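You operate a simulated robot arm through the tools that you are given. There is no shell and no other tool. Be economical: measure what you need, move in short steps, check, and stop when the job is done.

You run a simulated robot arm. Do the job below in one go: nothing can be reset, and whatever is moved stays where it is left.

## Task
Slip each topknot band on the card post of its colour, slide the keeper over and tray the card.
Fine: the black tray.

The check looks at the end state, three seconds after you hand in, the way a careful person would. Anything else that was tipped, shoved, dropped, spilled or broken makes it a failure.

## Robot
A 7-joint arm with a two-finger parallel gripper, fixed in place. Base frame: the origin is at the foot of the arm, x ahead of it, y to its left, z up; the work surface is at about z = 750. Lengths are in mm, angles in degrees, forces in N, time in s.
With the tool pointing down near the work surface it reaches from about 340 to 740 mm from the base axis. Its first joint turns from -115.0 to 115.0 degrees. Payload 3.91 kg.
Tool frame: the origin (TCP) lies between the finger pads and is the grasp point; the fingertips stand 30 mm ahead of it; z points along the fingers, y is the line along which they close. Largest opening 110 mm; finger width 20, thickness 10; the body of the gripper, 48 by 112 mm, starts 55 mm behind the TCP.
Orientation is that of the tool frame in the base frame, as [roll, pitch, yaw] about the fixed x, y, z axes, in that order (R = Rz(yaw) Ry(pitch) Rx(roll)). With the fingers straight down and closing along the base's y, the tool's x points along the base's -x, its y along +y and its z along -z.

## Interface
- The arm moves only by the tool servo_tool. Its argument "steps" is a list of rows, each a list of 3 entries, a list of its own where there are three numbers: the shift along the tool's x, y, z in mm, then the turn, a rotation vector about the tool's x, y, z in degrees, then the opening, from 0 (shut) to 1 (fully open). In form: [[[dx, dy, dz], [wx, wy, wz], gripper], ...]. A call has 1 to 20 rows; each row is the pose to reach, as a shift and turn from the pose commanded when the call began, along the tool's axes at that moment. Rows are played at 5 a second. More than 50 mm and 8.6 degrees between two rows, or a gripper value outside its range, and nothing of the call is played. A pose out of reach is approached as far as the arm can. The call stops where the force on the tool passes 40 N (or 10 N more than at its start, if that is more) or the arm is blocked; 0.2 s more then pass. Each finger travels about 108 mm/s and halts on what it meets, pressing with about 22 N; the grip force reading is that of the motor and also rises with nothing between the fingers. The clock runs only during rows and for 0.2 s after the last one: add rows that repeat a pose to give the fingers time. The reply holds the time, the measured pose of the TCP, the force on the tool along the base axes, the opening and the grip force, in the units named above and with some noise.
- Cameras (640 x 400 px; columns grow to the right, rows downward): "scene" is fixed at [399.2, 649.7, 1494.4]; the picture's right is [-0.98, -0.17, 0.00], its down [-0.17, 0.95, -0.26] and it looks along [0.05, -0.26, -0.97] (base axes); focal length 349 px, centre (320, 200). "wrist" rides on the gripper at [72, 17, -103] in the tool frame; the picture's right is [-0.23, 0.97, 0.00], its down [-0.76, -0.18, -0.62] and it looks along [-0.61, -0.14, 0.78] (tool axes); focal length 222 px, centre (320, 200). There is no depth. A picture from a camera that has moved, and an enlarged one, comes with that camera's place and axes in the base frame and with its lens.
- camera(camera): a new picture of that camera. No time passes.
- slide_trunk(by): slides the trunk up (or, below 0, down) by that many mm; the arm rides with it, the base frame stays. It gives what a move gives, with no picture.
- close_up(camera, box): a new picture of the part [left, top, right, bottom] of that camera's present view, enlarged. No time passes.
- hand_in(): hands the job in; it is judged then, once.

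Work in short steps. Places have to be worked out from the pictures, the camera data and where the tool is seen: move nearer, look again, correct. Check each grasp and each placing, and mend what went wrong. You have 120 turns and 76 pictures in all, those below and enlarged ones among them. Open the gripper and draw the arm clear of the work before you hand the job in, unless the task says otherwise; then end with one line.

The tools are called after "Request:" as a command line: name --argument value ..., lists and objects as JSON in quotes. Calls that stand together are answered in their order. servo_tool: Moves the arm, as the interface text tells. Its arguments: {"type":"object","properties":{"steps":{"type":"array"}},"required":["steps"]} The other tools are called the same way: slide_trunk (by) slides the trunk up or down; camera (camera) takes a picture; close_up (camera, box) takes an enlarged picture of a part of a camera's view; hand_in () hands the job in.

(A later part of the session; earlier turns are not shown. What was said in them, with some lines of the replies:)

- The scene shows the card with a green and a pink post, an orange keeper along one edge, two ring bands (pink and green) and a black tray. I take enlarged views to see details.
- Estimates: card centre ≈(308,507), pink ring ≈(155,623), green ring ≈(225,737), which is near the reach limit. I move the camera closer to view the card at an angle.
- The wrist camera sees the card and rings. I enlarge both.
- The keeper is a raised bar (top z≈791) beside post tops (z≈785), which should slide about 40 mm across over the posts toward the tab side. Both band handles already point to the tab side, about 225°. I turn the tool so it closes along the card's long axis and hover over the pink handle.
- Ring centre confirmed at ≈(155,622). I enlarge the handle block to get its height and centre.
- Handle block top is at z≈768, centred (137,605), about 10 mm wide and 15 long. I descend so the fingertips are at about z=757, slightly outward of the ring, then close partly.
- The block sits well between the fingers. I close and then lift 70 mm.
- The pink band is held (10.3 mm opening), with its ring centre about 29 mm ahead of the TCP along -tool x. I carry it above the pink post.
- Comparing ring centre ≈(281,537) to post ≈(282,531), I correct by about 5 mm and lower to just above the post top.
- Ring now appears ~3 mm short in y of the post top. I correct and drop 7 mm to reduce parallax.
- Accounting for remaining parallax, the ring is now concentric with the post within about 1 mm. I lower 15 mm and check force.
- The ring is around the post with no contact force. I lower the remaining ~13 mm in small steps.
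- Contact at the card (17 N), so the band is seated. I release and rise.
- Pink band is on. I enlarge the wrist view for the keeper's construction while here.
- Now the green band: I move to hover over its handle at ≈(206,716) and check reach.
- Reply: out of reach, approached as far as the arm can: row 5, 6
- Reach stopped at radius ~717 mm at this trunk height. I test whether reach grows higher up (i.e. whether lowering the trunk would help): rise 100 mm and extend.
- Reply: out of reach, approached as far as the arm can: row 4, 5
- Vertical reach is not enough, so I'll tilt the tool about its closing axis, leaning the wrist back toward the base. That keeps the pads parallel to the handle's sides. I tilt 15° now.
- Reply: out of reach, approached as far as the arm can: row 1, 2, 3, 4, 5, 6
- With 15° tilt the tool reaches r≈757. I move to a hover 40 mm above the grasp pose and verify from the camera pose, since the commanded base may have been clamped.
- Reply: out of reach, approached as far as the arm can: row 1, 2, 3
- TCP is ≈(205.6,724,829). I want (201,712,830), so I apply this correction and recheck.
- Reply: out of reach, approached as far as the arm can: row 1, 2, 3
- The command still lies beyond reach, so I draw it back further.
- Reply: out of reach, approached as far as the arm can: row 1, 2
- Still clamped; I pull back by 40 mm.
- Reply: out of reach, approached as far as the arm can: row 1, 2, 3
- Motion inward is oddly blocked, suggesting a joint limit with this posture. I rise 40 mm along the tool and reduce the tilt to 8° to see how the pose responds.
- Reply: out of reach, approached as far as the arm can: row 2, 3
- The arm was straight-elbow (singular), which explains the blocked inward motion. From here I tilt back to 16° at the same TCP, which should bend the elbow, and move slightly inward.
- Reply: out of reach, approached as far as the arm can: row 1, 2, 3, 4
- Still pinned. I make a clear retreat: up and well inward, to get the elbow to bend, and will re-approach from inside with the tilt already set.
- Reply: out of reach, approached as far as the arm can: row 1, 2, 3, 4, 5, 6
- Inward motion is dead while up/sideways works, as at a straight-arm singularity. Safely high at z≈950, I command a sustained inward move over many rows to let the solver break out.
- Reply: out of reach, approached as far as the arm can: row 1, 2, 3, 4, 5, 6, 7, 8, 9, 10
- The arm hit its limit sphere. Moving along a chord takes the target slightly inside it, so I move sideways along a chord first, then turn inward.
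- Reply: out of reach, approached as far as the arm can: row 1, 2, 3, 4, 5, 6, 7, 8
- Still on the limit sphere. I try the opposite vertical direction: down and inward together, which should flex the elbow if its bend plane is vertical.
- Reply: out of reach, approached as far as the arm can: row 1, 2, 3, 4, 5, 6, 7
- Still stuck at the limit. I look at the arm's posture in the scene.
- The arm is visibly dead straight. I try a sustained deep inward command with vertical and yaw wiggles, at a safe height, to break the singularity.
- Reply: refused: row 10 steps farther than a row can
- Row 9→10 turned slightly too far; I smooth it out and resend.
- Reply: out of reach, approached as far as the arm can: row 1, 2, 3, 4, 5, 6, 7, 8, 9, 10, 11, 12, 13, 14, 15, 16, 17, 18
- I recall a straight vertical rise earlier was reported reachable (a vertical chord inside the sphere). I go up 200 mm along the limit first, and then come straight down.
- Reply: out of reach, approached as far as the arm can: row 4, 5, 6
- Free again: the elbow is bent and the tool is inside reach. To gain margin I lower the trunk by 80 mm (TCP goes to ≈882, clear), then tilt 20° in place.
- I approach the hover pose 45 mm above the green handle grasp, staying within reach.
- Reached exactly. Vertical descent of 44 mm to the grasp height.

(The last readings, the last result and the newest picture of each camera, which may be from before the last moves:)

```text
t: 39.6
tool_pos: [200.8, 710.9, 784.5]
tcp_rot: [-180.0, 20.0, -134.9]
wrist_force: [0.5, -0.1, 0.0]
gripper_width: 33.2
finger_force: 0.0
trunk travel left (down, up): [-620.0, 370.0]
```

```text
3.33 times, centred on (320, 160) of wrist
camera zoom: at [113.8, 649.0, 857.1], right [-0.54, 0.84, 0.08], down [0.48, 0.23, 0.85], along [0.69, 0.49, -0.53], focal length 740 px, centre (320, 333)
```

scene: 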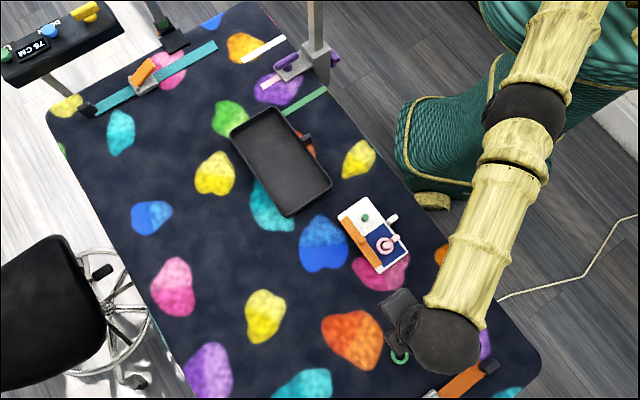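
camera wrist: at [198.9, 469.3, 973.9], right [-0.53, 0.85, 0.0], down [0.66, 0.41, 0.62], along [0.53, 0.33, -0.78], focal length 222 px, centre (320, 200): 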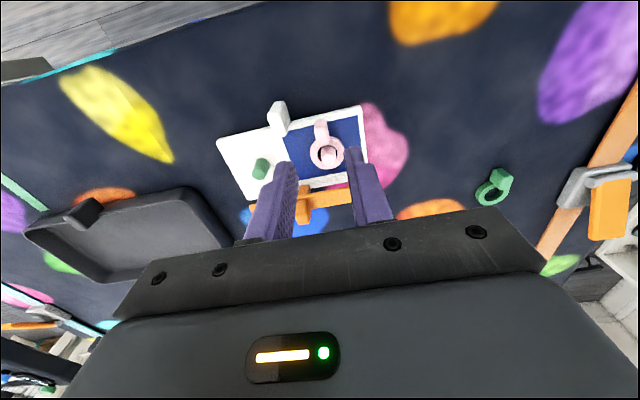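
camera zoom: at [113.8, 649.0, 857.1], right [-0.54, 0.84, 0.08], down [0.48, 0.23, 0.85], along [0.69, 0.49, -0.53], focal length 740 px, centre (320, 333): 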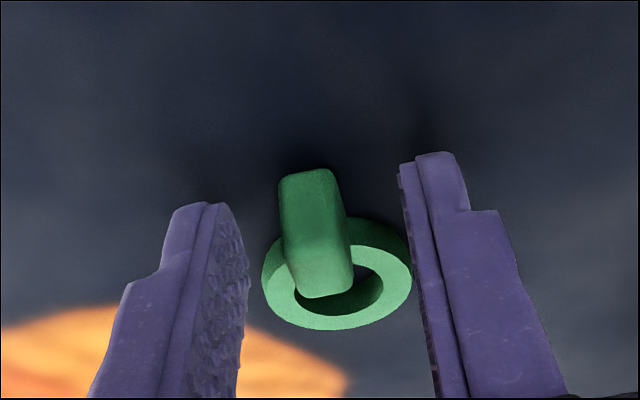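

Block is centred between the fingers. I close, pause, then lift vertically while pulling slightly inward.

Request:
servo_tool --steps '[[[0, 0, 0], [0, 0, 0], 0.15], [[0, 0, 0], [0, 0, 0], 0.05], [[0, 0, 0], [0, 0, 0], 0], [[0, 0, 0], [0, 0, 0], 0], [[-3.4, 0, -9.4], [0, 0, 0], 0], [[-8, -2, -30], [0, 0, 0], 0], [[-18, -5, -61], [0, 0, 0], 0], [[-18, -5, -61], [0, 0, 0], 0]]'

Request:
close_up --camera "wrist" --box '[240, 100, 400, 220]'

Request:
close_up --camera "scene" --box '[360, 310, 460, 380]'

```text
t: 41.4
tool_pos: [201.9, 704.1, 848.7]
tcp_rot: [179.9, 20.0, -135.0]
wrist_force: [0.9, -0.3, -0.8]
gripper_width: 10.1
finger_force: 21.8
trunk travel left (down, up): [-620.0, 370.0]
```

```text
3.33 times, centred on (320, 160) of wrist
camera zoom: at [115.5, 643.4, 921.5], right [-0.54, 0.84, 0.08], down [0.48, 0.23, 0.85], along [0.69, 0.49, -0.53], focal length 740 px, centre (320, 333)
```

zoom: 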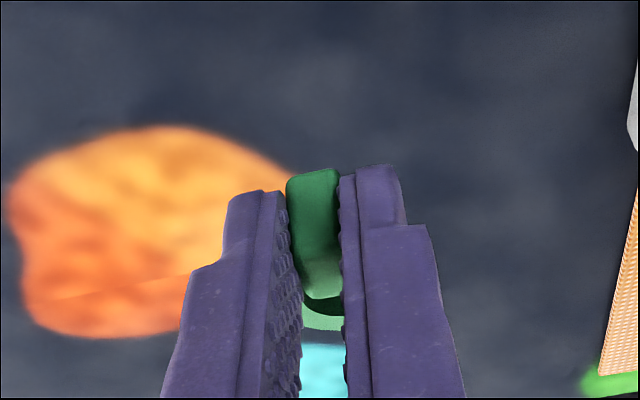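

```text
5.71 times, centred on (410, 345) of scene
camera zoom: at [399.2, 649.7, 1494.4], right [-0.98, -0.17, 0.0], down [-0.17, 0.95, -0.26], along [0.05, -0.26, -0.97], focal length 1992 px, centre (-194, -629)
```

zoom: 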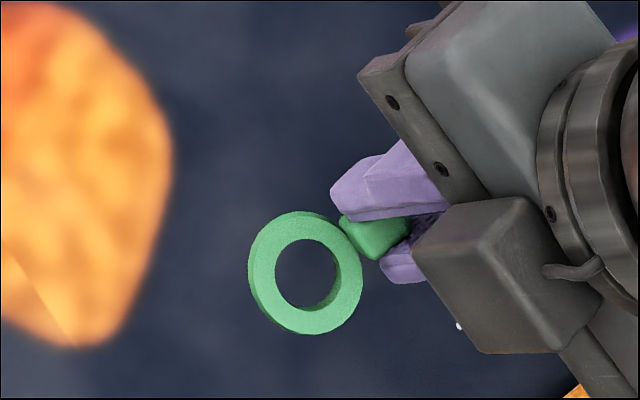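

The green band is held level, ring centre ≈26,28 mm from the TCP. Green post is at ≈(334.5,481). I lift 20 mm more and carry it over the post.

Request:
servo_tool --steps '[[[-6.8, 0, -18.8], [0, 0, 0], 0], [[6.7, -36.2, -23.7], [0, 0, 0], 0], [[20.2, -72.5, -28.6], [0, 0, 0], 0], [[33.7, -108.7, -33.5], [0, 0, 0], 0], [[47.2, -145, -38.4], [0, 0, 0], 0], [[60.7, -181.2, -43.4], [0, 0, 0], 0], [[74.2, -217.5, -48.3], [0, 0, 0], 0], [[87.7, -253.7, -53.2], [0, 0, 0], 0], [[87.7, -253.7, -53.2], [0, 0, 0], 0]]'

Request:
close_up --camera "scene" --box '[335, 190, 415, 250]'

Request:
camera --camera "wrist"

```text
t: 43.4
tool_pos: [307.4, 454.1, 868.1]
tcp_rot: [180.0, 20.0, -135.0]
wrist_force: [0.3, -0.4, -0.1]
gripper_width: 10.0
finger_force: 22.6
trunk travel left (down, up): [-620.0, 370.0]
```

```text
6.67 times, centred on (375, 220) of scene
camera zoom: at [399.2, 649.7, 1494.4], right [-0.98, -0.17, 0.0], down [-0.17, 0.95, -0.26], along [0.05, -0.26, -0.97], focal length 2324 px, centre (-47, 67)
```

zoom: 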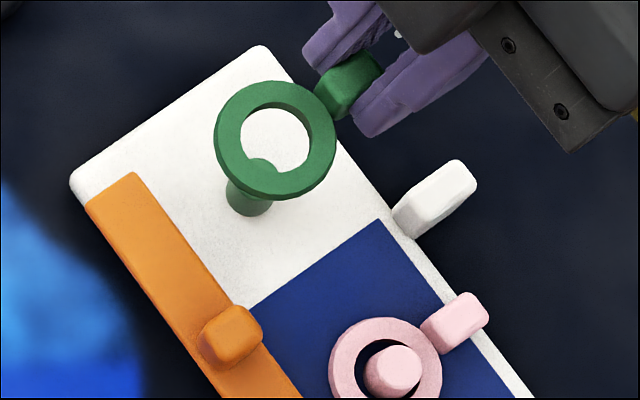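

```text
37 pictures are left
camera wrist: at [223.2, 393.2, 941.1], right [-0.54, 0.84, 0.08], down [0.48, 0.23, 0.85], along [0.69, 0.49, -0.53], focal length 222 px, centre (320, 200)
```

wrist: 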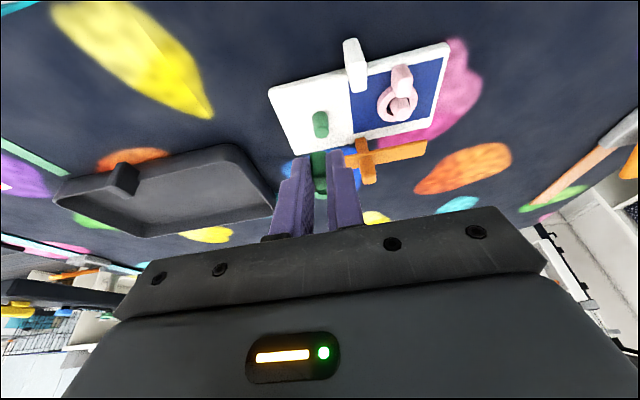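

Ring ≈(334,482) vs post ≈(334,481): aligned. I lower 40 mm vertically to just above the post top and check.

Request:
servo_tool --steps '[[[5, 0, 13], [0, 0, 0], 0], [[10, 0, 27], [0, 0, 0], 0], [[13.7, 0, 37.6], [0, 0, 0], 0], [[13.7, 0, 37.6], [0, 0, 0], 0]]'

Request:
close_up --camera "scene" --box '[340, 200, 390, 235]'

```text
t: 44.4
tool_pos: [309.7, 454.0, 827.8]
tcp_rot: [180.0, 20.0, -135.0]
wrist_force: [0.6, 0.3, -0.9]
gripper_width: 10.2
finger_force: 21.8
trunk travel left (down, up): [-620.0, 370.0]
```

```text
11.43 times, centred on (365, 218) of scene
camera zoom: at [399.2, 649.7, 1494.4], right [-0.98, -0.17, 0.0], down [-0.17, 0.95, -0.26], along [0.05, -0.26, -0.97], focal length 3984 px, centre (-194, 0)
```

zoom: 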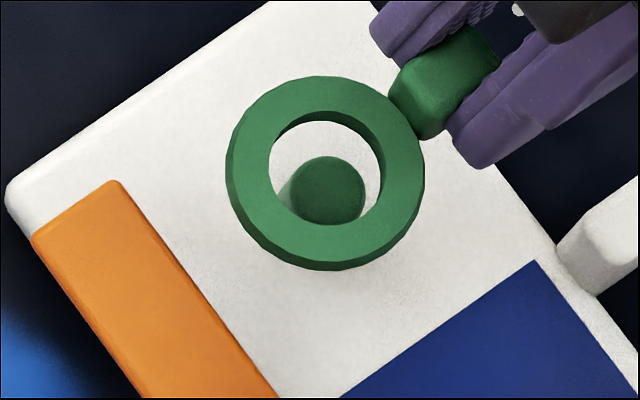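

Remaining offset about 2 mm; I shift (-2,+1) mm and lower 7 mm.

Request:
servo_tool --steps '[[[0.7, 2.1, -0.2], [0, 0, 0], 0], [[3.1, 2.1, 6.4], [0, 0, 0], 0], [[3.1, 2.1, 6.4], [0, 0, 0], 0]]'

Request:
close_up --camera "scene" --box '[340, 200, 390, 235]'

```text
t: 45.2
tool_pos: [306.5, 454.6, 821.6]
tcp_rot: [-180.0, 20.0, -135.0]
wrist_force: [0.4, 0.0, -0.8]
gripper_width: 10.2
finger_force: 21.8
trunk travel left (down, up): [-620.0, 370.0]
```

```text
11.43 times, centred on (365, 218) of scene
camera zoom: at [399.2, 649.7, 1494.4], right [-0.98, -0.17, 0.0], down [-0.17, 0.95, -0.26], along [0.05, -0.26, -0.97], focal length 3984 px, centre (-194, 0)
```

zoom: 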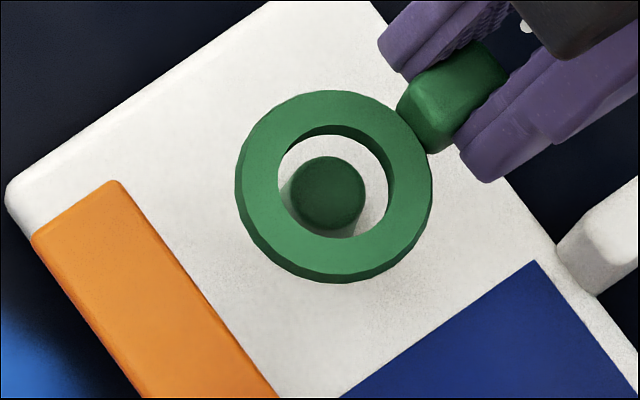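

Aligned within a millimetre. I lower 15 mm onto the post.

Request:
servo_tool --steps '[[[1.7, 0, 4.7], [0, 0, 0], 0], [[3.4, 0, 9.4], [0, 0, 0], 0], [[5.1, 0, 14.1], [0, 0, 0], 0], [[5.1, 0, 14.1], [0, 0, 0], 0]]'

Request:
close_up --camera "scene" --box '[340, 200, 390, 235]'

```text
t: 46.2
tool_pos: [307.5, 453.9, 807.7]
tcp_rot: [180.0, 20.1, -135.0]
wrist_force: [-0.5, 0.7, 0.8]
gripper_width: 10.0
finger_force: 21.9
trunk travel left (down, up): [-620.0, 370.0]
```

```text
11.43 times, centred on (365, 218) of scene
camera zoom: at [399.2, 649.7, 1494.4], right [-0.98, -0.17, 0.0], down [-0.17, 0.95, -0.26], along [0.05, -0.26, -0.97], focal length 3984 px, centre (-194, 0)
```

zoom: 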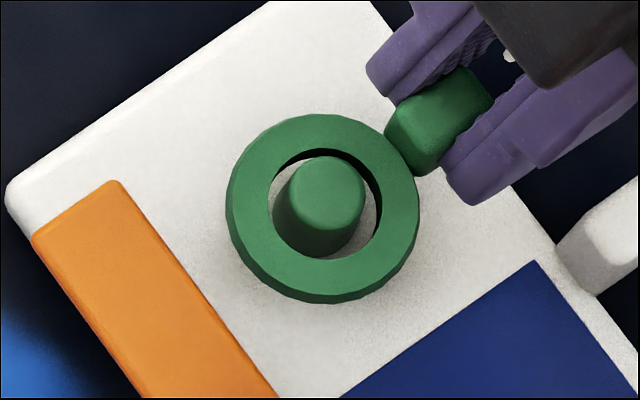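

On the post, no contact. I lower the remaining ~12 mm, then release and retreat along the tool axis.

Request:
servo_tool --steps '[[[1.4, 0, 3.8], [0, 0, 0], 0], [[2.7, 0, 7.5], [0, 0, 0], 0], [[3.8, 0, 10.3], [0, 0, 0], 0], [[4.2, 0, 11.6], [0, 0, 0], 0], [[4.2, 0, 11.6], [0, 0, 0], 0]]'

```text
t: 47.4
tool_pos: [305.8, 455.6, 795.2]
tcp_rot: [179.9, 20.1, -135.0]
wrist_force: [-0.5, 0.0, 5.5]
gripper_width: 10.0
finger_force: 22.6
trunk travel left (down, up): [-620.0, 370.0]
```

Light contact with the card. Release and retreat.

Request:
servo_tool --steps '[[[0, 0, 0], [0, 0, 0], 0.1], [[0, 0, 0], [0, 0, 0], 0.3], [[0, 0, 0], [0, 0, 0], 0.3], [[-3, 0, -20], [0, 0, 0], 0.3], [[-6, 0, -50], [0, 0, 0], 0.3], [[-6, 0, -80], [0, 0, 0], 0.3], [[-6, 0, -80], [0, 0, 0], 0.3]]'

Request:
close_up --camera "scene" --box '[330, 190, 420, 280]'

Request:
close_up --camera "wrist" --box '[240, 20, 480, 200]'

```text
t: 49.0
tool_pos: [291.7, 439.2, 871.1]
tcp_rot: [-179.9, 19.9, -135.1]
wrist_force: [-0.3, 0.4, 0.4]
gripper_width: 33.0
finger_force: 0.1
trunk travel left (down, up): [-620.0, 370.0]
```

```text
4.44 times, centred on (375, 235) of scene
camera zoom: at [399.2, 649.7, 1494.4], right [-0.98, -0.17, 0.0], down [-0.17, 0.95, -0.26], along [0.05, -0.26, -0.97], focal length 1550 px, centre (76, 44)
```

zoom: 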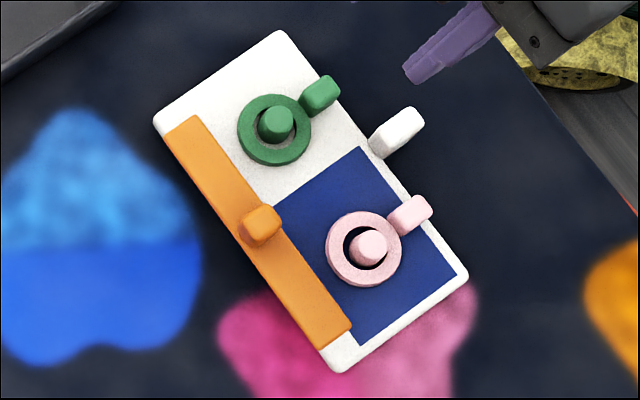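

```text
2.22 times, centred on (360, 110) of wrist
camera zoom: at [205.4, 378.3, 944.1], right [-0.54, 0.84, 0.08], down [0.48, 0.23, 0.85], along [0.69, 0.49, -0.53], focal length 494 px, centre (231, 400)
```

zoom: 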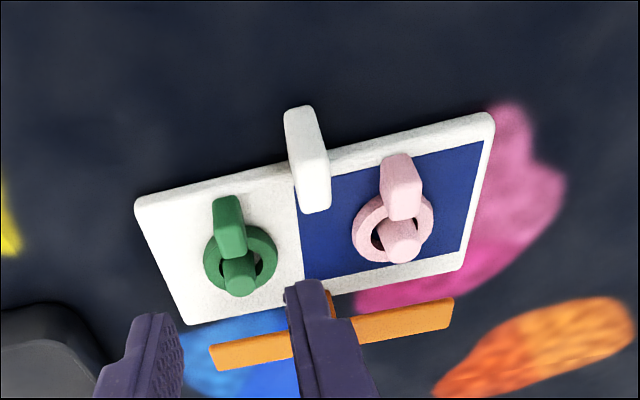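

Both bands are on their posts. Now the keeper: I shift sideways to see its support and knob unobstructed.

Request:
servo_tool --steps '[[[0, -35, 0], [0, 0, 0], 0.3], [[0, -70, 0], [0, 0, 0], 0.3], [[0, -70, 0], [0, 0, 0], 0.3]]'

Request:
close_up --camera "wrist" --box '[340, 80, 480, 190]'

Request:
close_up --camera "scene" --box '[355, 220, 395, 255]'

```text
t: 49.8
tool_pos: [340.0, 388.7, 869.3]
tcp_rot: [180.0, 20.0, -135.0]
wrist_force: [-0.1, -0.5, 1.2]
gripper_width: 33.0
finger_force: 0.0
trunk travel left (down, up): [-620.0, 370.0]
```

```text
3.64 times, centred on (410, 135) of wrist
camera zoom: at [254.9, 327.2, 943.6], right [-0.54, 0.84, 0.08], down [0.48, 0.23, 0.85], along [0.69, 0.49, -0.53], focal length 808 px, centre (-7, 436)
```

zoom: 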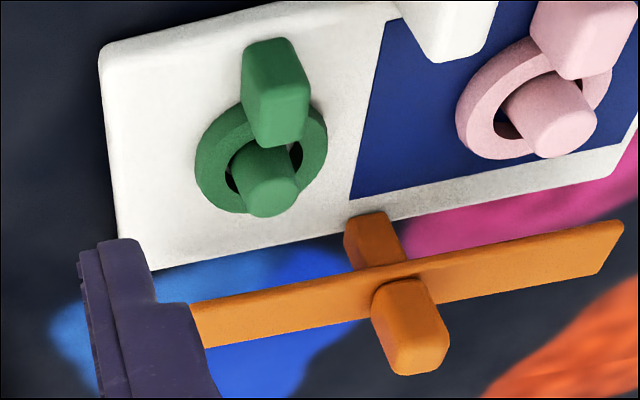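

```text
11.43 times, centred on (375, 238) of scene
camera zoom: at [399.2, 649.7, 1494.4], right [-0.98, -0.17, 0.0], down [-0.17, 0.95, -0.26], along [0.05, -0.26, -0.97], focal length 3984 px, centre (-309, -229)
```

zoom: 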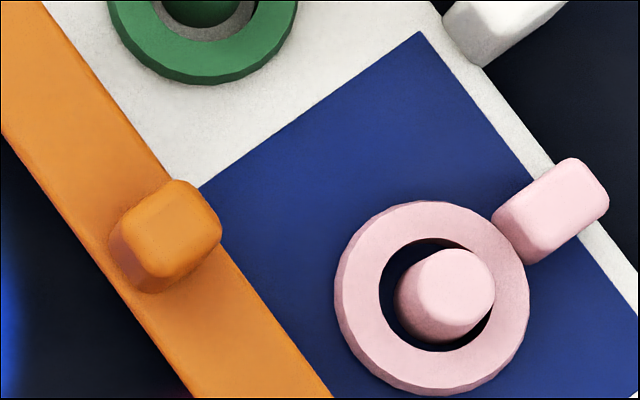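

The keeper is a thin raised bar on a central stem, with a knob (top z≈810) centred near (333,534). I untilt the tool and hover over the knob.

Request:
servo_tool --steps '[[[-21.3, 26.9, 13.3], [0, 5, 0], 0.35], [[-42.6, 53.8, 26.7], [0, 10, 0], 0.35], [[-63.8, 80.7, 40], [0, 15, 0], 0.35], [[-85.1, 107.6, 53.4], [0, 20, 0], 0.35], [[-85.1, 107.6, 53.4], [0, 20, 0], 0.35]]'

Request:
close_up --camera "wrist" --box '[240, 110, 400, 220]'

```text
t: 51.0
tool_pos: [334.8, 535.4, 851.6]
tcp_rot: [180.0, -0.1, -134.9]
wrist_force: [0.4, 0.9, -0.1]
gripper_width: 38.4
finger_force: 0.0
trunk travel left (down, up): [-620.0, 370.0]
```

```text
3.64 times, centred on (320, 165) of wrist
camera zoom: at [271.2, 496.3, 955.6], right [-0.53, 0.85, 0.0], down [0.67, 0.41, 0.62], along [0.53, 0.33, -0.78], focal length 808 px, centre (320, 327)
```

zoom: 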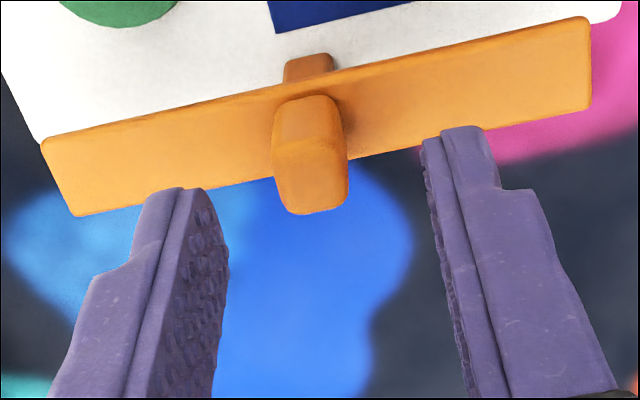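

Well placed. I descend 26 mm to straddle the knob and close.

Request:
servo_tool --steps '[[[0, 0, 13], [0, 0, 0], 0.35], [[0, 0, 25], [0, 0, 0], 0.35], [[0, 0, 25], [0, 0, 0], 0.15], [[0, 0, 25], [0, 0, 0], 0], [[0, 0, 25], [0, 0, 0], 0], [[0, 0, 25], [0, 0, 0], 0]]'

Request:
close_up --camera "wrist" --box '[240, 110, 400, 220]'

```text
t: 52.4
tool_pos: [335.0, 535.7, 827.4]
tcp_rot: [179.9, 0.0, -135.0]
wrist_force: [1.5, -0.8, 0.1]
gripper_width: 12.9
finger_force: 21.8
trunk travel left (down, up): [-620.0, 370.0]
```

```text
3.64 times, centred on (320, 165) of wrist
camera zoom: at [271.4, 495.6, 930.7], right [-0.53, 0.85, 0.0], down [0.66, 0.41, 0.62], along [0.53, 0.33, -0.78], focal length 808 px, centre (320, 327)
```

zoom: 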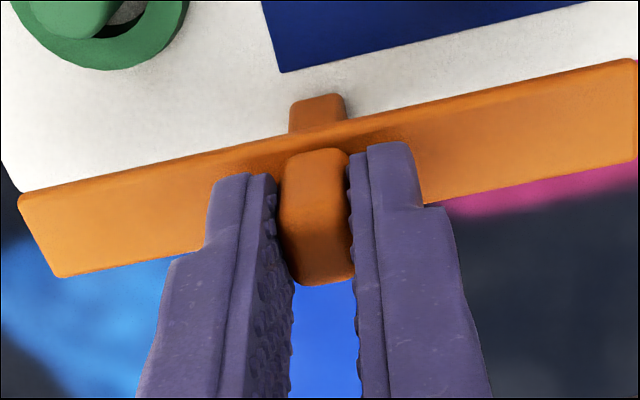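

Knob gripped (13 mm). I slide 12 mm toward the tab side (+tool x) and read the force.

Request:
servo_tool --steps '[[[4, 0, 0], [0, 0, 0], 0], [[8, 0, 0], [0, 0, 0], 0], [[12, 0, 0], [0, 0, 0], 0], [[12, 0, 0], [0, 0, 0], 0]]'

Request:
close_up --camera "scene" --box '[330, 190, 420, 280]'

```text
t: 53.4
tool_pos: [326.7, 525.9, 827.1]
tcp_rot: [-180.0, -0.1, -135.0]
wrist_force: [0.9, -0.4, 5.8]
gripper_width: 13.1
finger_force: 22.4
trunk travel left (down, up): [-620.0, 370.0]
```

```text
4.44 times, centred on (375, 235) of scene
camera zoom: at [399.2, 649.7, 1494.4], right [-0.98, -0.17, 0.0], down [-0.17, 0.95, -0.26], along [0.05, -0.26, -0.97], focal length 1550 px, centre (76, 44)
```

zoom: 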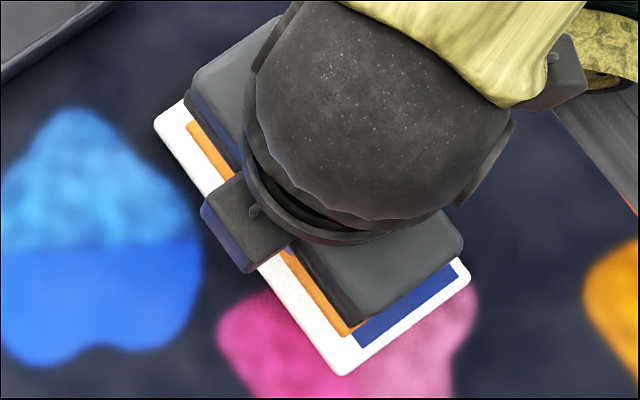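

The keeper slides freely and the card stays put. I continue another 14 mm, then re-check.

Request:
servo_tool --steps '[[[5, 0, 0], [0, 0, 0], 0], [[10, 0, 0], [0, 0, 0], 0], [[14, 0, 0], [0, 0, 0], 0], [[14, 0, 0], [0, 0, 0], 0]]'

Request:
close_up --camera "wrist" --box '[180, 80, 460, 240]'

```text
t: 54.4
tool_pos: [316.7, 516.7, 826.9]
tcp_rot: [179.9, 0.2, -135.1]
wrist_force: [3.8, -2.4, 9.1]
gripper_width: 13.2
finger_force: 22.2
trunk travel left (down, up): [-620.0, 370.0]
```

```text
2.29 times, centred on (320, 160) of wrist
camera zoom: at [252.8, 477.0, 930.5], right [-0.53, 0.85, 0.0], down [0.66, 0.41, 0.62], along [0.53, 0.33, -0.78], focal length 508 px, centre (320, 291)
```

zoom: 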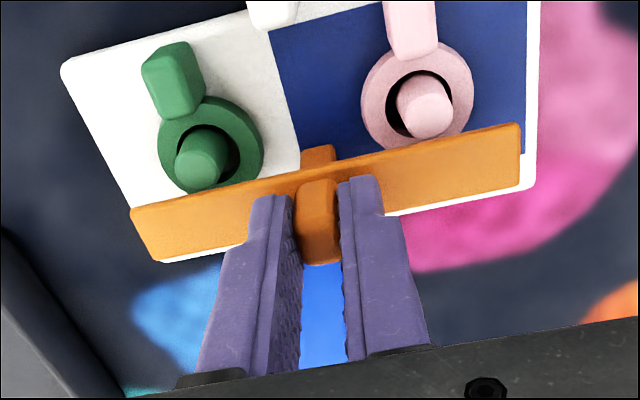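

Continuing 6 mm at a time; the bar is about to pass over the posts.

Request:
servo_tool --steps '[[[2, 0, -0.5], [0, 0, 0], 0], [[4, 0, -0.5], [0, 0, 0], 0], [[6, 0, -0.5], [0, 0, 0], 0], [[6, 0, -0.5], [0, 0, 0], 0]]'

Request:
close_up --camera "wrist" --box '[180, 80, 460, 240]'

```text
t: 55.4
tool_pos: [311.4, 512.4, 826.9]
tcp_rot: [180.0, 0.0, -135.0]
wrist_force: [2.6, -1.4, 3.3]
gripper_width: 13.1
finger_force: 22.1
trunk travel left (down, up): [-620.0, 370.0]
```

```text
2.29 times, centred on (320, 160) of wrist
camera zoom: at [248.2, 472.4, 930.6], right [-0.53, 0.85, 0.0], down [0.66, 0.41, 0.62], along [0.53, 0.33, -0.78], focal length 508 px, centre (320, 291)
```

zoom: 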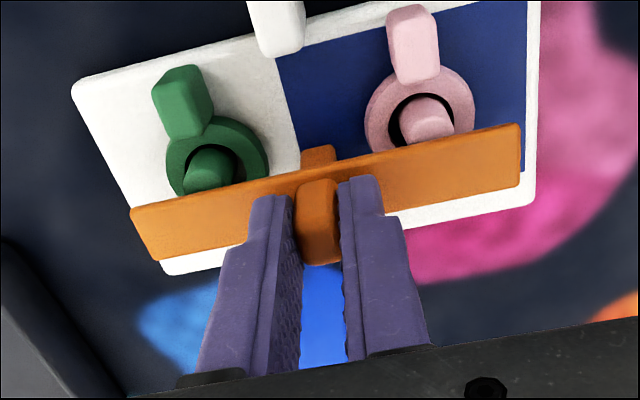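

The bar passes over the posts cleanly. I continue another 8 mm to centre it.

Request:
servo_tool --steps '[[[2, 0, 0], [0, 0, 0], 0], [[4, 0, 0], [0, 0, 0], 0], [[6, 0, 0], [0, 0, 0], 0], [[8, 0, 0], [0, 0, 0], 0], [[8, 0, 0], [0, 0, 0], 0]]'

Request:
close_up --camera "wrist" --box '[180, 80, 460, 240]'

Request:
close_up --camera "scene" --box '[330, 190, 420, 280]'

```text
t: 56.6
tool_pos: [307.8, 506.3, 826.1]
tcp_rot: [179.9, 0.0, -135.0]
wrist_force: [1.5, -1.0, 2.0]
gripper_width: 13.1
finger_force: 21.9
trunk travel left (down, up): [-620.0, 370.0]
```

```text
2.29 times, centred on (320, 160) of wrist
camera zoom: at [242.9, 467.2, 930.6], right [-0.53, 0.85, 0.0], down [0.66, 0.41, 0.62], along [0.53, 0.33, -0.78], focal length 508 px, centre (320, 291)
```

zoom: 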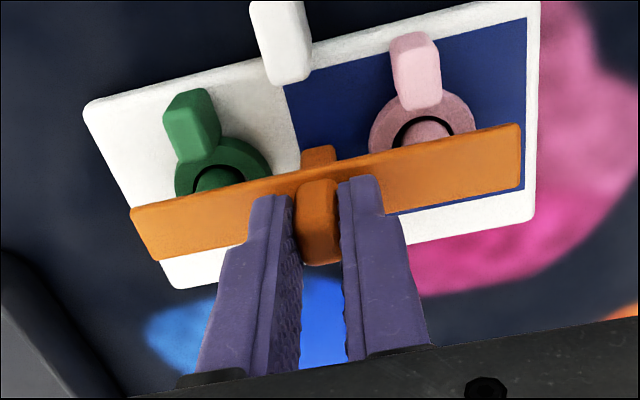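

```text
4.44 times, centred on (375, 235) of scene
camera zoom: at [399.2, 649.7, 1494.4], right [-0.98, -0.17, 0.0], down [-0.17, 0.95, -0.26], along [0.05, -0.26, -0.97], focal length 1550 px, centre (76, 44)
```

zoom: 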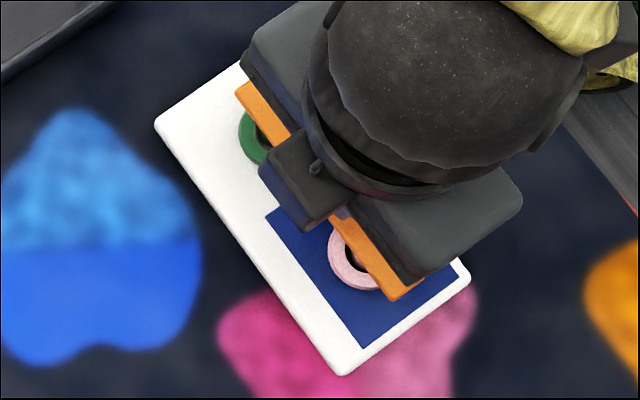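

The bar is now centred over both posts (v≈-6). I nudge 3 mm to feel for an end stop.

Request:
servo_tool --steps '[[[1.5, 0, 0], [0, 0, 0], 0], [[3, 0, 0], [0, 0, 0], 0], [[3, 0, 0], [0, 0, 0], 0]]'

```text
t: 57.4
tool_pos: [305.4, 504.4, 827.2]
tcp_rot: [180.0, -0.1, -135.0]
wrist_force: [0.8, 0.6, 0.2]
gripper_width: 13.1
finger_force: 22.0
trunk travel left (down, up): [-620.0, 370.0]
```

No stop yet. I release the knob, rise, and inspect.

Request:
servo_tool --steps '[[[0, 0, 0], [0, 0, 0], 0.15], [[0, 0, 0], [0, 0, 0], 0.35], [[0, 0, 0], [0, 0, 0], 0.35], [[0, 0, -30], [0, 0, 0], 0.35], [[30, 0, -60], [0, 0, 0], 0.35], [[70, 0, -80], [0, 0, 0], 0.35], [[110, 0, -80], [0, 0, 0], 0.35], [[110, 0, -80], [0, 0, 0], 0.35]]'

Request:
close_up --camera "scene" --box '[330, 190, 420, 280]'

Request:
close_up --camera "wrist" --box '[220, 20, 420, 180]'

```text
t: 59.2
tool_pos: [228.1, 426.1, 908.3]
tcp_rot: [-180.0, 0.0, -135.0]
wrist_force: [0.5, 0.5, 0.5]
gripper_width: 38.5
finger_force: 0.0
trunk travel left (down, up): [-620.0, 370.0]
```

```text
4.44 times, centred on (375, 235) of scene
camera zoom: at [399.2, 649.7, 1494.4], right [-0.98, -0.17, 0.0], down [-0.17, 0.95, -0.26], along [0.05, -0.26, -0.97], focal length 1550 px, centre (76, 44)
```

zoom: 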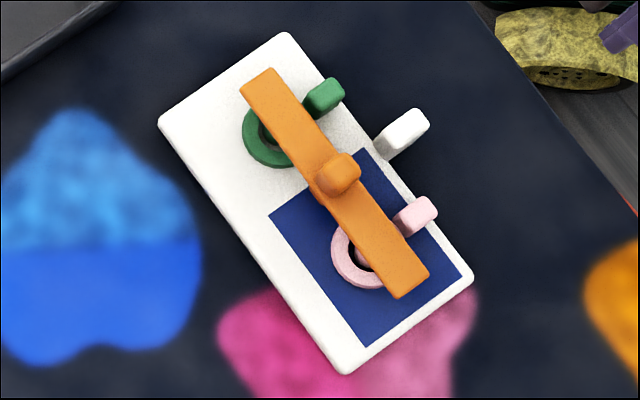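

```text
2.50 times, centred on (320, 100) of wrist
camera zoom: at [163.0, 386.5, 1012.0], right [-0.53, 0.85, 0.0], down [0.66, 0.41, 0.62], along [0.53, 0.33, -0.78], focal length 555 px, centre (320, 450)
```

zoom: 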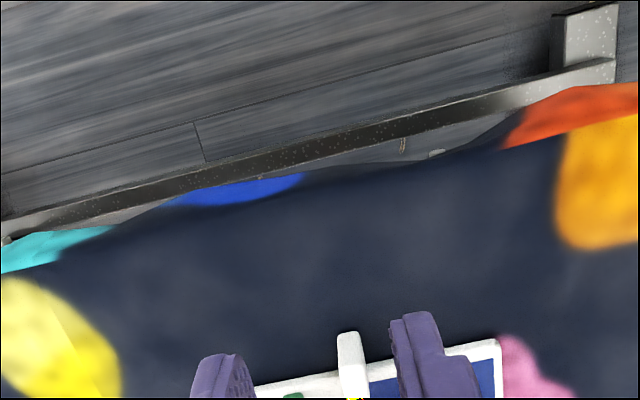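

The bar sits centred over both posts. Next I hover above the white tab (≈(271,475)) to measure it for lifting the card.

Request:
servo_tool --steps '[[[-33, 2, 20], [0, 0, 0], 0.35], [[-67, 3.5, 45], [0, 0, 0], 0.35], [[-67, 3.5, 45], [0, 0, 0], 0.35]]'

Request:
close_up --camera "wrist" --box '[220, 90, 420, 230]'

Request:
close_up --camera "scene" --box '[220, 95, 345, 225]'

```text
t: 60.0
tool_pos: [269.5, 475.9, 861.7]
tcp_rot: [180.0, -0.1, -135.0]
wrist_force: [0.1, 0.1, 0.0]
gripper_width: 38.4
finger_force: 0.1
trunk travel left (down, up): [-620.0, 370.0]
```

```text
2.86 times, centred on (320, 160) of wrist
camera zoom: at [206.5, 435.9, 967.0], right [-0.53, 0.85, 0.0], down [0.66, 0.41, 0.62], along [0.53, 0.33, -0.78], focal length 635 px, centre (320, 314)
```

zoom: 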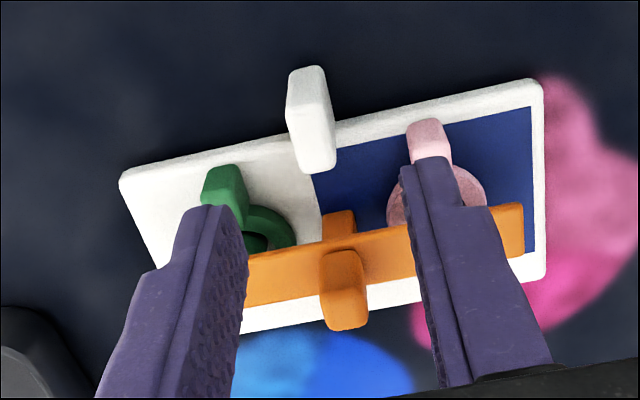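

```text
3.08 times, centred on (282, 160) of scene
camera zoom: at [399.2, 649.7, 1494.4], right [-0.98, -0.17, 0.0], down [-0.17, 0.95, -0.26], along [0.05, -0.26, -0.97], focal length 1073 px, centre (435, 323)
```

zoom: 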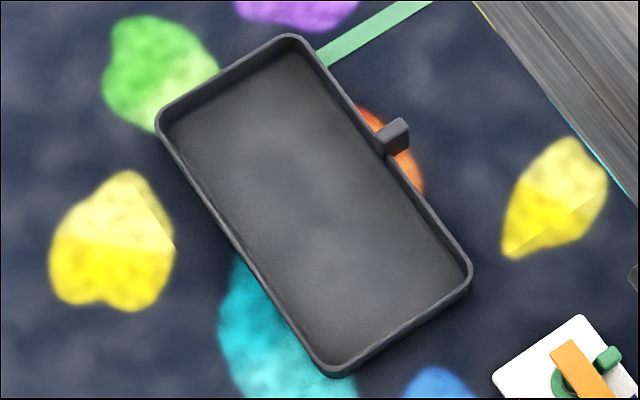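

The tab spans v≈-38…-61, top z≈785. The tray centre is ≈(535,384), 117×230 outer, at the same 45° orientation, so only a translation is needed, with small width clearance. I descend to grip the tab.

Request:
servo_tool --steps '[[[-4.8, -1.7, 25], [0, 0, 0], 0.3], [[-4.8, -1.7, 50], [0, 0, 0], 0.28], [[-4.8, -1.7, 65], [0, 0, 0], 0.28], [[-4.8, -1.7, 72], [0, 0, 0], 0.28], [[-4.8, -1.7, 72], [0, 0, 0], 0.28]]'

Request:
close_up --camera "wrist" --box '[240, 110, 400, 220]'

```text
t: 61.2
tool_pos: [275.1, 478.5, 790.7]
tcp_rot: [179.9, 0.2, -135.0]
wrist_force: [0.2, -1.9, 16.2]
gripper_width: 30.8
finger_force: 0.1
trunk travel left (down, up): [-620.0, 370.0]
```

```text
3.64 times, centred on (320, 165) of wrist
camera zoom: at [211.1, 439.0, 895.4], right [-0.53, 0.85, 0.0], down [0.66, 0.41, 0.63], along [0.53, 0.33, -0.78], focal length 808 px, centre (320, 327)
```

zoom: 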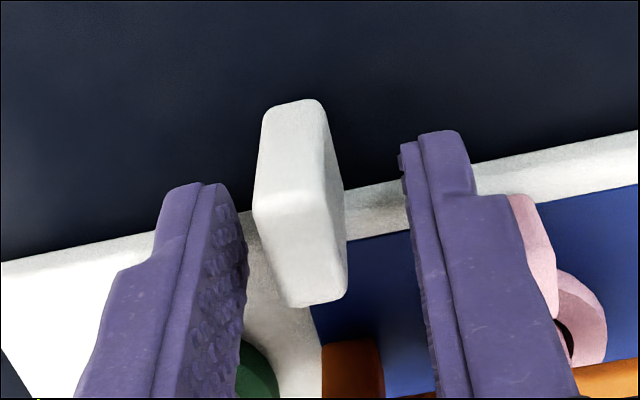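

A 16 N contact: the tips touch the card's top edge. I raise 3 mm, shift 3 mm outward, then close on the tab.

Request:
servo_tool --steps '[[[0, 0, -3.5], [0, 0, 0], 0.28], [[3, 0, -3], [0, 0, 0], 0.28], [[3, 0, -3], [0, 0, 0], 0.1], [[3, 0, -3], [0, 0, 0], 0], [[3, 0, -3], [0, 0, 0], 0], [[3, 0, -3], [0, 0, 0], 0]]'

Request:
close_up --camera "wrist" --box '[240, 110, 400, 220]'

```text
t: 62.6
tool_pos: [273.4, 478.1, 793.7]
tcp_rot: [180.0, 0.0, -135.1]
wrist_force: [-0.4, -0.8, 0.2]
gripper_width: 11.6
finger_force: 21.9
trunk travel left (down, up): [-620.0, 370.0]
```

```text
3.64 times, centred on (320, 165) of wrist
camera zoom: at [209.4, 437.9, 896.9], right [-0.53, 0.85, 0.0], down [0.66, 0.41, 0.62], along [0.53, 0.33, -0.78], focal length 808 px, centre (320, 327)
```

zoom: 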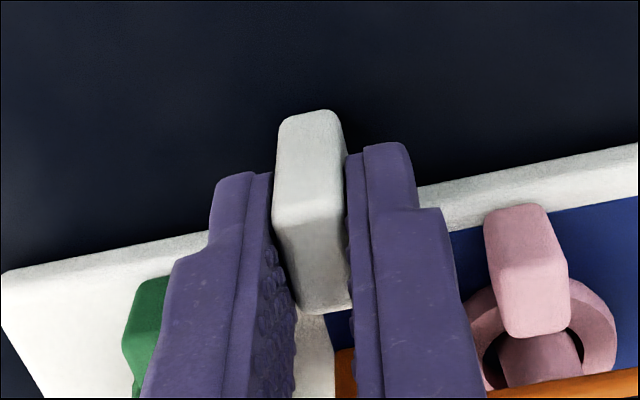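

Tab gripped (11.6 mm). I lift gently 15 mm, then to 45 mm, and check level and slip.

Request:
servo_tool --steps '[[[0, 0, -3], [0, 0, 0], 0], [[0, 0, -8], [0, 0, 0], 0], [[0, 0, -15], [0, 0, 0], 0], [[0, 0, -25], [0, 0, 0], 0], [[0, 0, -36], [0, 0, 0], 0], [[0, 0, -48], [0, 0, 0], 0], [[0, 0, -48], [0, 0, 0], 0]]'

Request:
close_up --camera "wrist" --box '[180, 80, 460, 240]'

Request:
close_up --camera "scene" --box '[320, 180, 430, 290]'

```text
t: 64.2
tool_pos: [273.8, 476.7, 840.4]
tcp_rot: [179.9, -0.1, -135.1]
wrist_force: [0.2, -0.1, -1.2]
gripper_width: 11.4
finger_force: 22.2
trunk travel left (down, up): [-620.0, 370.0]
```

```text
2.29 times, centred on (320, 160) of wrist
camera zoom: at [209.6, 437.0, 945.2], right [-0.53, 0.85, 0.0], down [0.66, 0.41, 0.62], along [0.53, 0.33, -0.78], focal length 508 px, centre (320, 291)
```

zoom: 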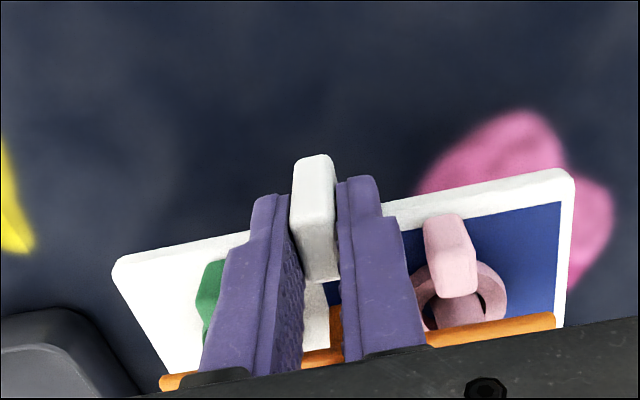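

```text
3.64 times, centred on (375, 235) of scene
camera zoom: at [399.2, 649.7, 1494.4], right [-0.98, -0.17, 0.0], down [-0.17, 0.95, -0.26], along [0.05, -0.26, -0.97], focal length 1268 px, centre (120, 73)
```

zoom: 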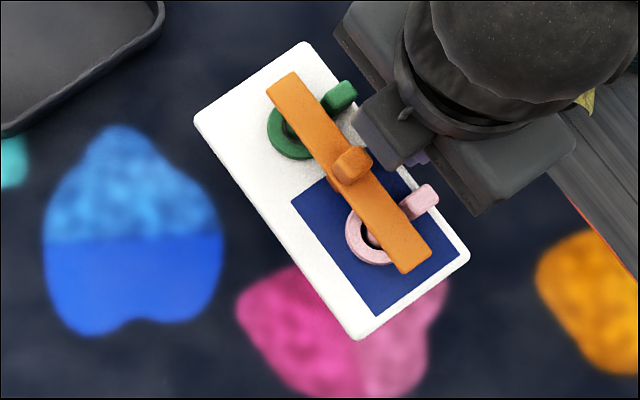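

The card is held level with bands and keeper in place. I raise 30 mm and carry it over the tray; target TCP ≈(510,354).

Request:
servo_tool --steps '[[[0, 0, -15], [0, 0, 0], 0], [[0, 0, -30], [0, 0, 0], 0], [[-10, -32, -30], [0, 0, 0], 0], [[-20, -64, -30], [0, 0, 0], 0], [[-31, -96, -30], [0, 0, 0], 0], [[-41, -128, -30], [0, 0, 0], 0], [[-51, -159, -30], [0, 0, 0], 0], [[-61, -191, -30], [0, 0, 0], 0], [[-71, -222, -30], [0, 0, 0], 0], [[-81.6, -254.2, -30], [0, 0, 0], 0], [[-81.6, -254.2, -30], [0, 0, 0], 0]]'

Request:
close_up --camera "scene" --box '[220, 90, 345, 220]'

Request:
close_up --camera "wrist" --box '[180, 60, 460, 240]'

```text
t: 66.6
tool_pos: [509.7, 357.0, 871.5]
tcp_rot: [180.0, 0.0, -134.9]
wrist_force: [1.0, 0.1, -2.0]
gripper_width: 11.8
finger_force: 22.3
trunk travel left (down, up): [-620.0, 370.0]
```

```text
3.08 times, centred on (282, 155) of scene
camera zoom: at [399.2, 649.7, 1494.4], right [-0.98, -0.17, 0.0], down [-0.17, 0.95, -0.26], along [0.05, -0.26, -0.97], focal length 1073 px, centre (435, 338)
```

zoom: 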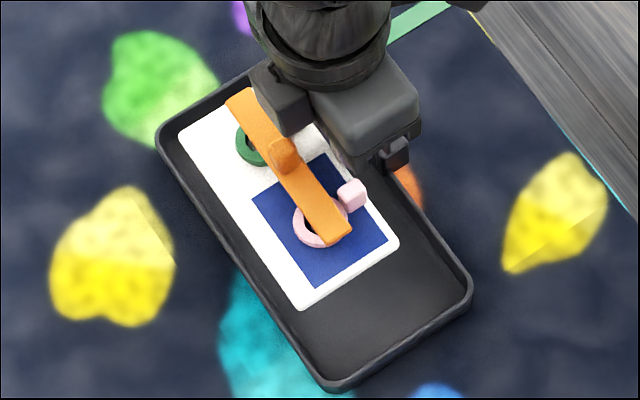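

```text
2.22 times, centred on (320, 150) of wrist
camera zoom: at [446.7, 317.3, 975.2], right [-0.53, 0.85, 0.0], down [0.66, 0.41, 0.62], along [0.53, 0.33, -0.78], focal length 494 px, centre (320, 311)
```

zoom: 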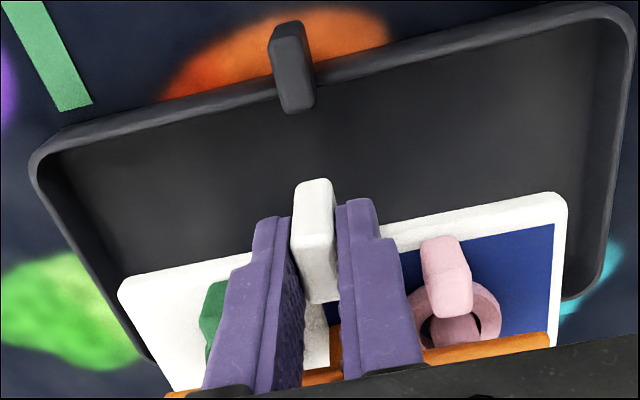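

Card spans v≈600.5–701 versus tray inner ≈597–702: about 1 mm too far +v. I zoom on the tray's open end to measure the wall thickness and floor.

Request:
close_up --camera "scene" --box '[295, 165, 335, 220]'

```text
7.27 times, centred on (315, 192) of scene
camera zoom: at [399.2, 649.7, 1494.4], right [-0.98, -0.17, 0.0], down [-0.17, 0.95, -0.26], along [0.05, -0.26, -0.97], focal length 2536 px, centre (356, 254)
```

zoom: 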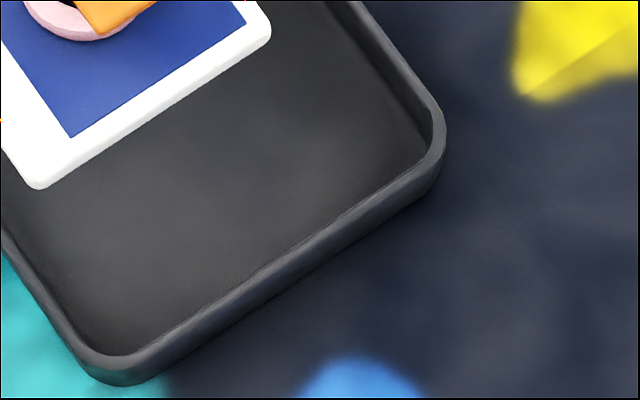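

Walls are thin (~4.5 mm), leaving about 4 mm clearance per side. I shift 1 mm and lower 50 mm to near rim level for a check.

Request:
servo_tool --steps '[[[1, 0, 15], [0, 0, 0], 0], [[1, 0, 30], [0, 0, 0], 0], [[1, 0, 42], [0, 0, 0], 0], [[1, 0, 50], [0, 0, 0], 0], [[1, 0, 50], [0, 0, 0], 0]]'

Request:
close_up --camera "scene" --box '[220, 90, 345, 220]'

Request:
close_up --camera "wrist" --box '[200, 60, 440, 220]'

```text
t: 67.8
tool_pos: [510.3, 355.9, 820.4]
tcp_rot: [-180.0, 0.0, -134.9]
wrist_force: [0.5, -0.1, -2.4]
gripper_width: 11.8
finger_force: 22.1
trunk travel left (down, up): [-620.0, 370.0]
```

```text
3.08 times, centred on (282, 155) of scene
camera zoom: at [399.2, 649.7, 1494.4], right [-0.98, -0.17, 0.0], down [-0.17, 0.95, -0.26], along [0.05, -0.26, -0.97], focal length 1073 px, centre (435, 338)
```

zoom: 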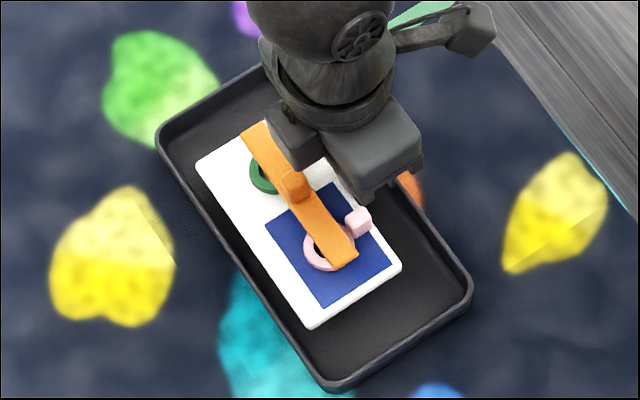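

```text
2.50 times, centred on (320, 140) of wrist
camera zoom: at [446.4, 315.9, 924.7], right [-0.53, 0.85, 0.0], down [0.66, 0.41, 0.62], along [0.53, 0.33, -0.78], focal length 555 px, centre (320, 350)
```

zoom: 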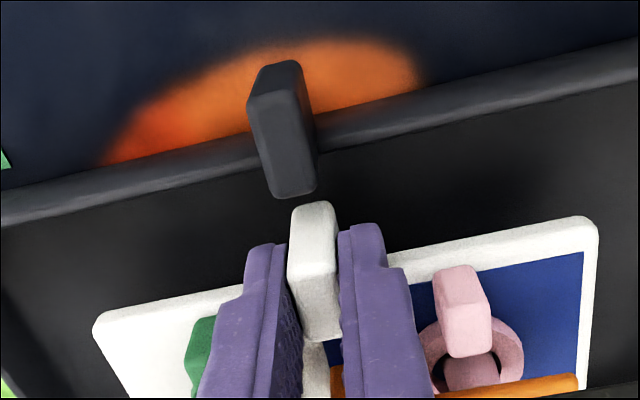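

Card v-extents ≈598–698 within inner 596–704. I shift 1 mm back and lower in small steps until contact.

Request:
servo_tool --steps '[[[-1, 0, 6], [0, 0, 0], 0], [[-1, 0, 12], [0, 0, 0], 0], [[-1, 0, 17], [0, 0, 0], 0], [[-1, 0, 20], [0, 0, 0], 0], [[-1, 0, 22], [0, 0, 0], 0], [[-1, 0, 22], [0, 0, 0], 0]]'

Request:
close_up --camera "scene" --box '[220, 90, 345, 220]'

Request:
close_up --camera "wrist" --box '[200, 60, 440, 220]'

```text
t: 69.2
tool_pos: [510.8, 354.8, 799.0]
tcp_rot: [-179.9, 0.0, -135.0]
wrist_force: [-0.9, 1.2, -1.4]
gripper_width: 11.9
finger_force: 22.4
trunk travel left (down, up): [-620.0, 370.0]
```

```text
3.08 times, centred on (282, 155) of scene
camera zoom: at [399.2, 649.7, 1494.4], right [-0.98, -0.17, 0.0], down [-0.17, 0.95, -0.26], along [0.05, -0.26, -0.97], focal length 1073 px, centre (435, 338)
```

zoom: 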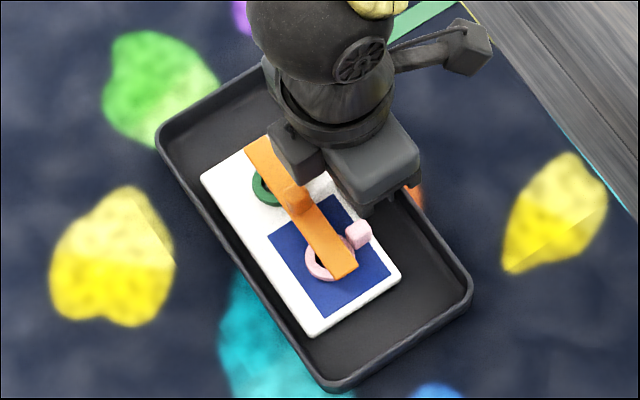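

```text
2.50 times, centred on (320, 140) of wrist
camera zoom: at [447.8, 316.2, 902.5], right [-0.53, 0.85, 0.0], down [0.66, 0.41, 0.62], along [0.53, 0.33, -0.78], focal length 555 px, centre (320, 350)
```

zoom: 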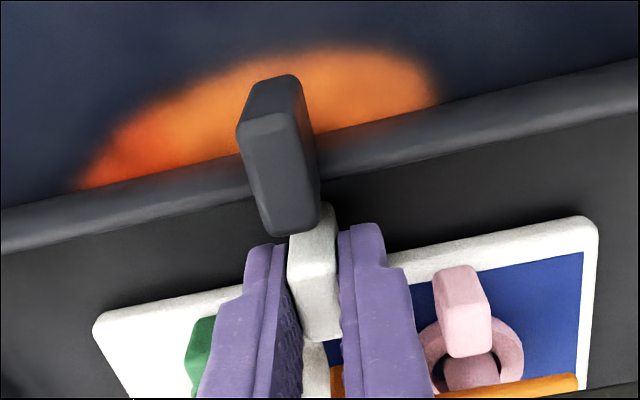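

No contact yet; card bottom ≈755. I lower another 4 mm in small steps.

Request:
servo_tool --steps '[[[0, 0, 1], [0, 0, 0], 0], [[0, 0, 2], [0, 0, 0], 0], [[0, 0, 3], [0, 0, 0], 0], [[0, 0, 3], [0, 0, 0], 0]]'

```text
t: 70.2
tool_pos: [511.1, 355.0, 797.5]
tcp_rot: [179.9, 0.2, -135.1]
wrist_force: [-0.1, 0.6, 17.9]
gripper_width: 11.8
finger_force: 22.1
trunk travel left (down, up): [-620.0, 370.0]
```

Contact with the tray floor. I release slowly and rise straight up.

Request:
servo_tool --steps '[[[0, 0, -1], [0, 0, 0], 0], [[0, 0, -1], [0, 0, 0], 0.15], [[0, 0, -1], [0, 0, 0], 0.26], [[0, 0, -1], [0, 0, 0], 0.26], [[0, 0, -25], [0, 0, 0], 0.26], [[0, 0, -60], [0, 0, 0], 0.26], [[0, 0, -100], [0, 0, 0], 0.26], [[30, 0, -130], [0, 0, 0], 0.26], [[70, 0, -140], [0, 0, 0], 0.26], [[110, 0, -140], [0, 0, 0], 0.26], [[110, 0, -140], [0, 0, 0], 0.26]]'

Request:
close_up --camera "scene" --box '[220, 90, 345, 220]'

Request:
camera --camera "scene"

```text
t: 72.6
tool_pos: [434.9, 276.9, 935.9]
tcp_rot: [180.0, 0.0, -135.0]
wrist_force: [0.1, -0.7, -0.1]
gripper_width: 28.8
finger_force: 0.0
trunk travel left (down, up): [-620.0, 370.0]
```

```text
3.08 times, centred on (282, 155) of scene
camera zoom: at [399.2, 649.7, 1494.4], right [-0.98, -0.17, 0.0], down [-0.17, 0.95, -0.26], along [0.05, -0.26, -0.97], focal length 1073 px, centre (435, 338)
```

zoom: 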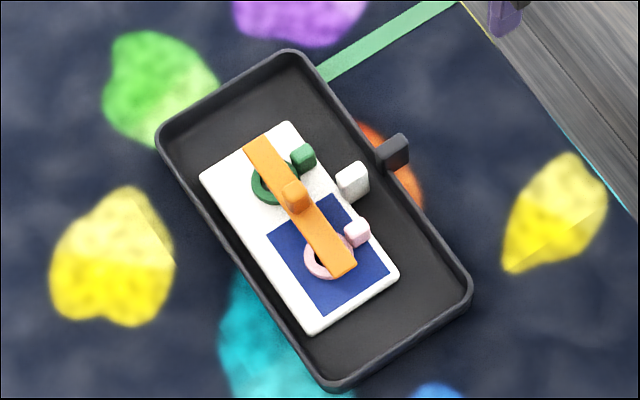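

```text
6 pictures are left
```

scene: 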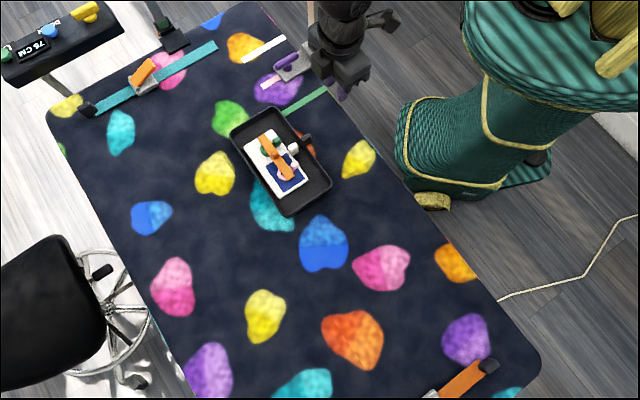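

The card lies in the tray with bands and keeper in place. One closer check of seating.

Request:
close_up --camera "scene" --box '[240, 125, 310, 200]'

Request:
close_up --camera "wrist" --box '[200, 100, 440, 240]'

```text
5.33 times, centred on (275, 162) of scene
camera zoom: at [399.2, 649.7, 1494.4], right [-0.98, -0.17, 0.0], down [-0.17, 0.95, -0.26], along [0.05, -0.26, -0.97], focal length 1859 px, centre (560, 400)
```

zoom: 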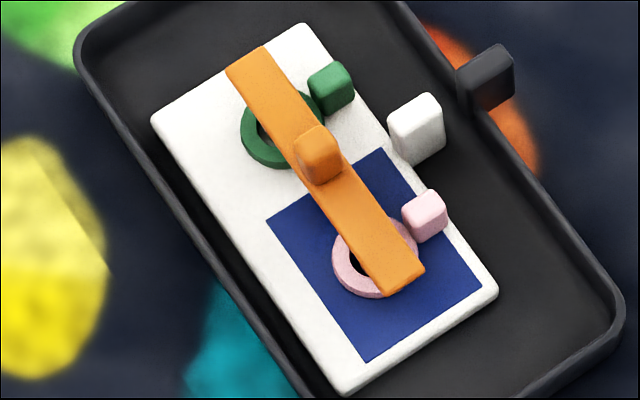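

```text
2.67 times, centred on (320, 170) of wrist
camera zoom: at [370.8, 238.1, 1040.5], right [-0.53, 0.85, 0.0], down [0.66, 0.41, 0.62], along [0.53, 0.33, -0.78], focal length 592 px, centre (320, 280)
```

zoom: 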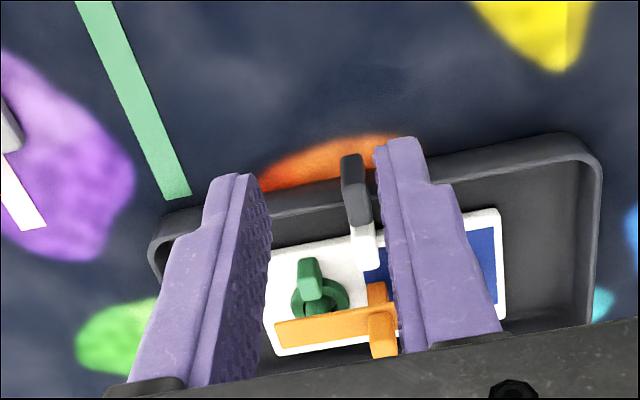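

All is seated flat: bands on their posts, keeper over both, card in the black tray. I rise a bit with the gripper opened and hand in.

Request:
servo_tool --steps '[[[0, 0, -25], [0, 0, 0], 0.5], [[0, 0, -50], [0, 0, 0], 0.5], [[0, 0, -50], [0, 0, 0], 0.5]]'

Request:
hand_in

```text
t: 73.4
tool_pos: [434.8, 276.9, 985.5]
tcp_rot: [-180.0, -0.1, -135.0]
wrist_force: [0.0, -0.4, -0.7]
gripper_width: 54.8
finger_force: 0.1
trunk travel left (down, up): [-620.0, 370.0]
```

```text
The job is handed in.
```

The pink and green bands are on their matching posts, the keeper is slid over both posts (I felt no end stop, so I centred it on them by eye), the card is in the black tray, and I've handed the job in.
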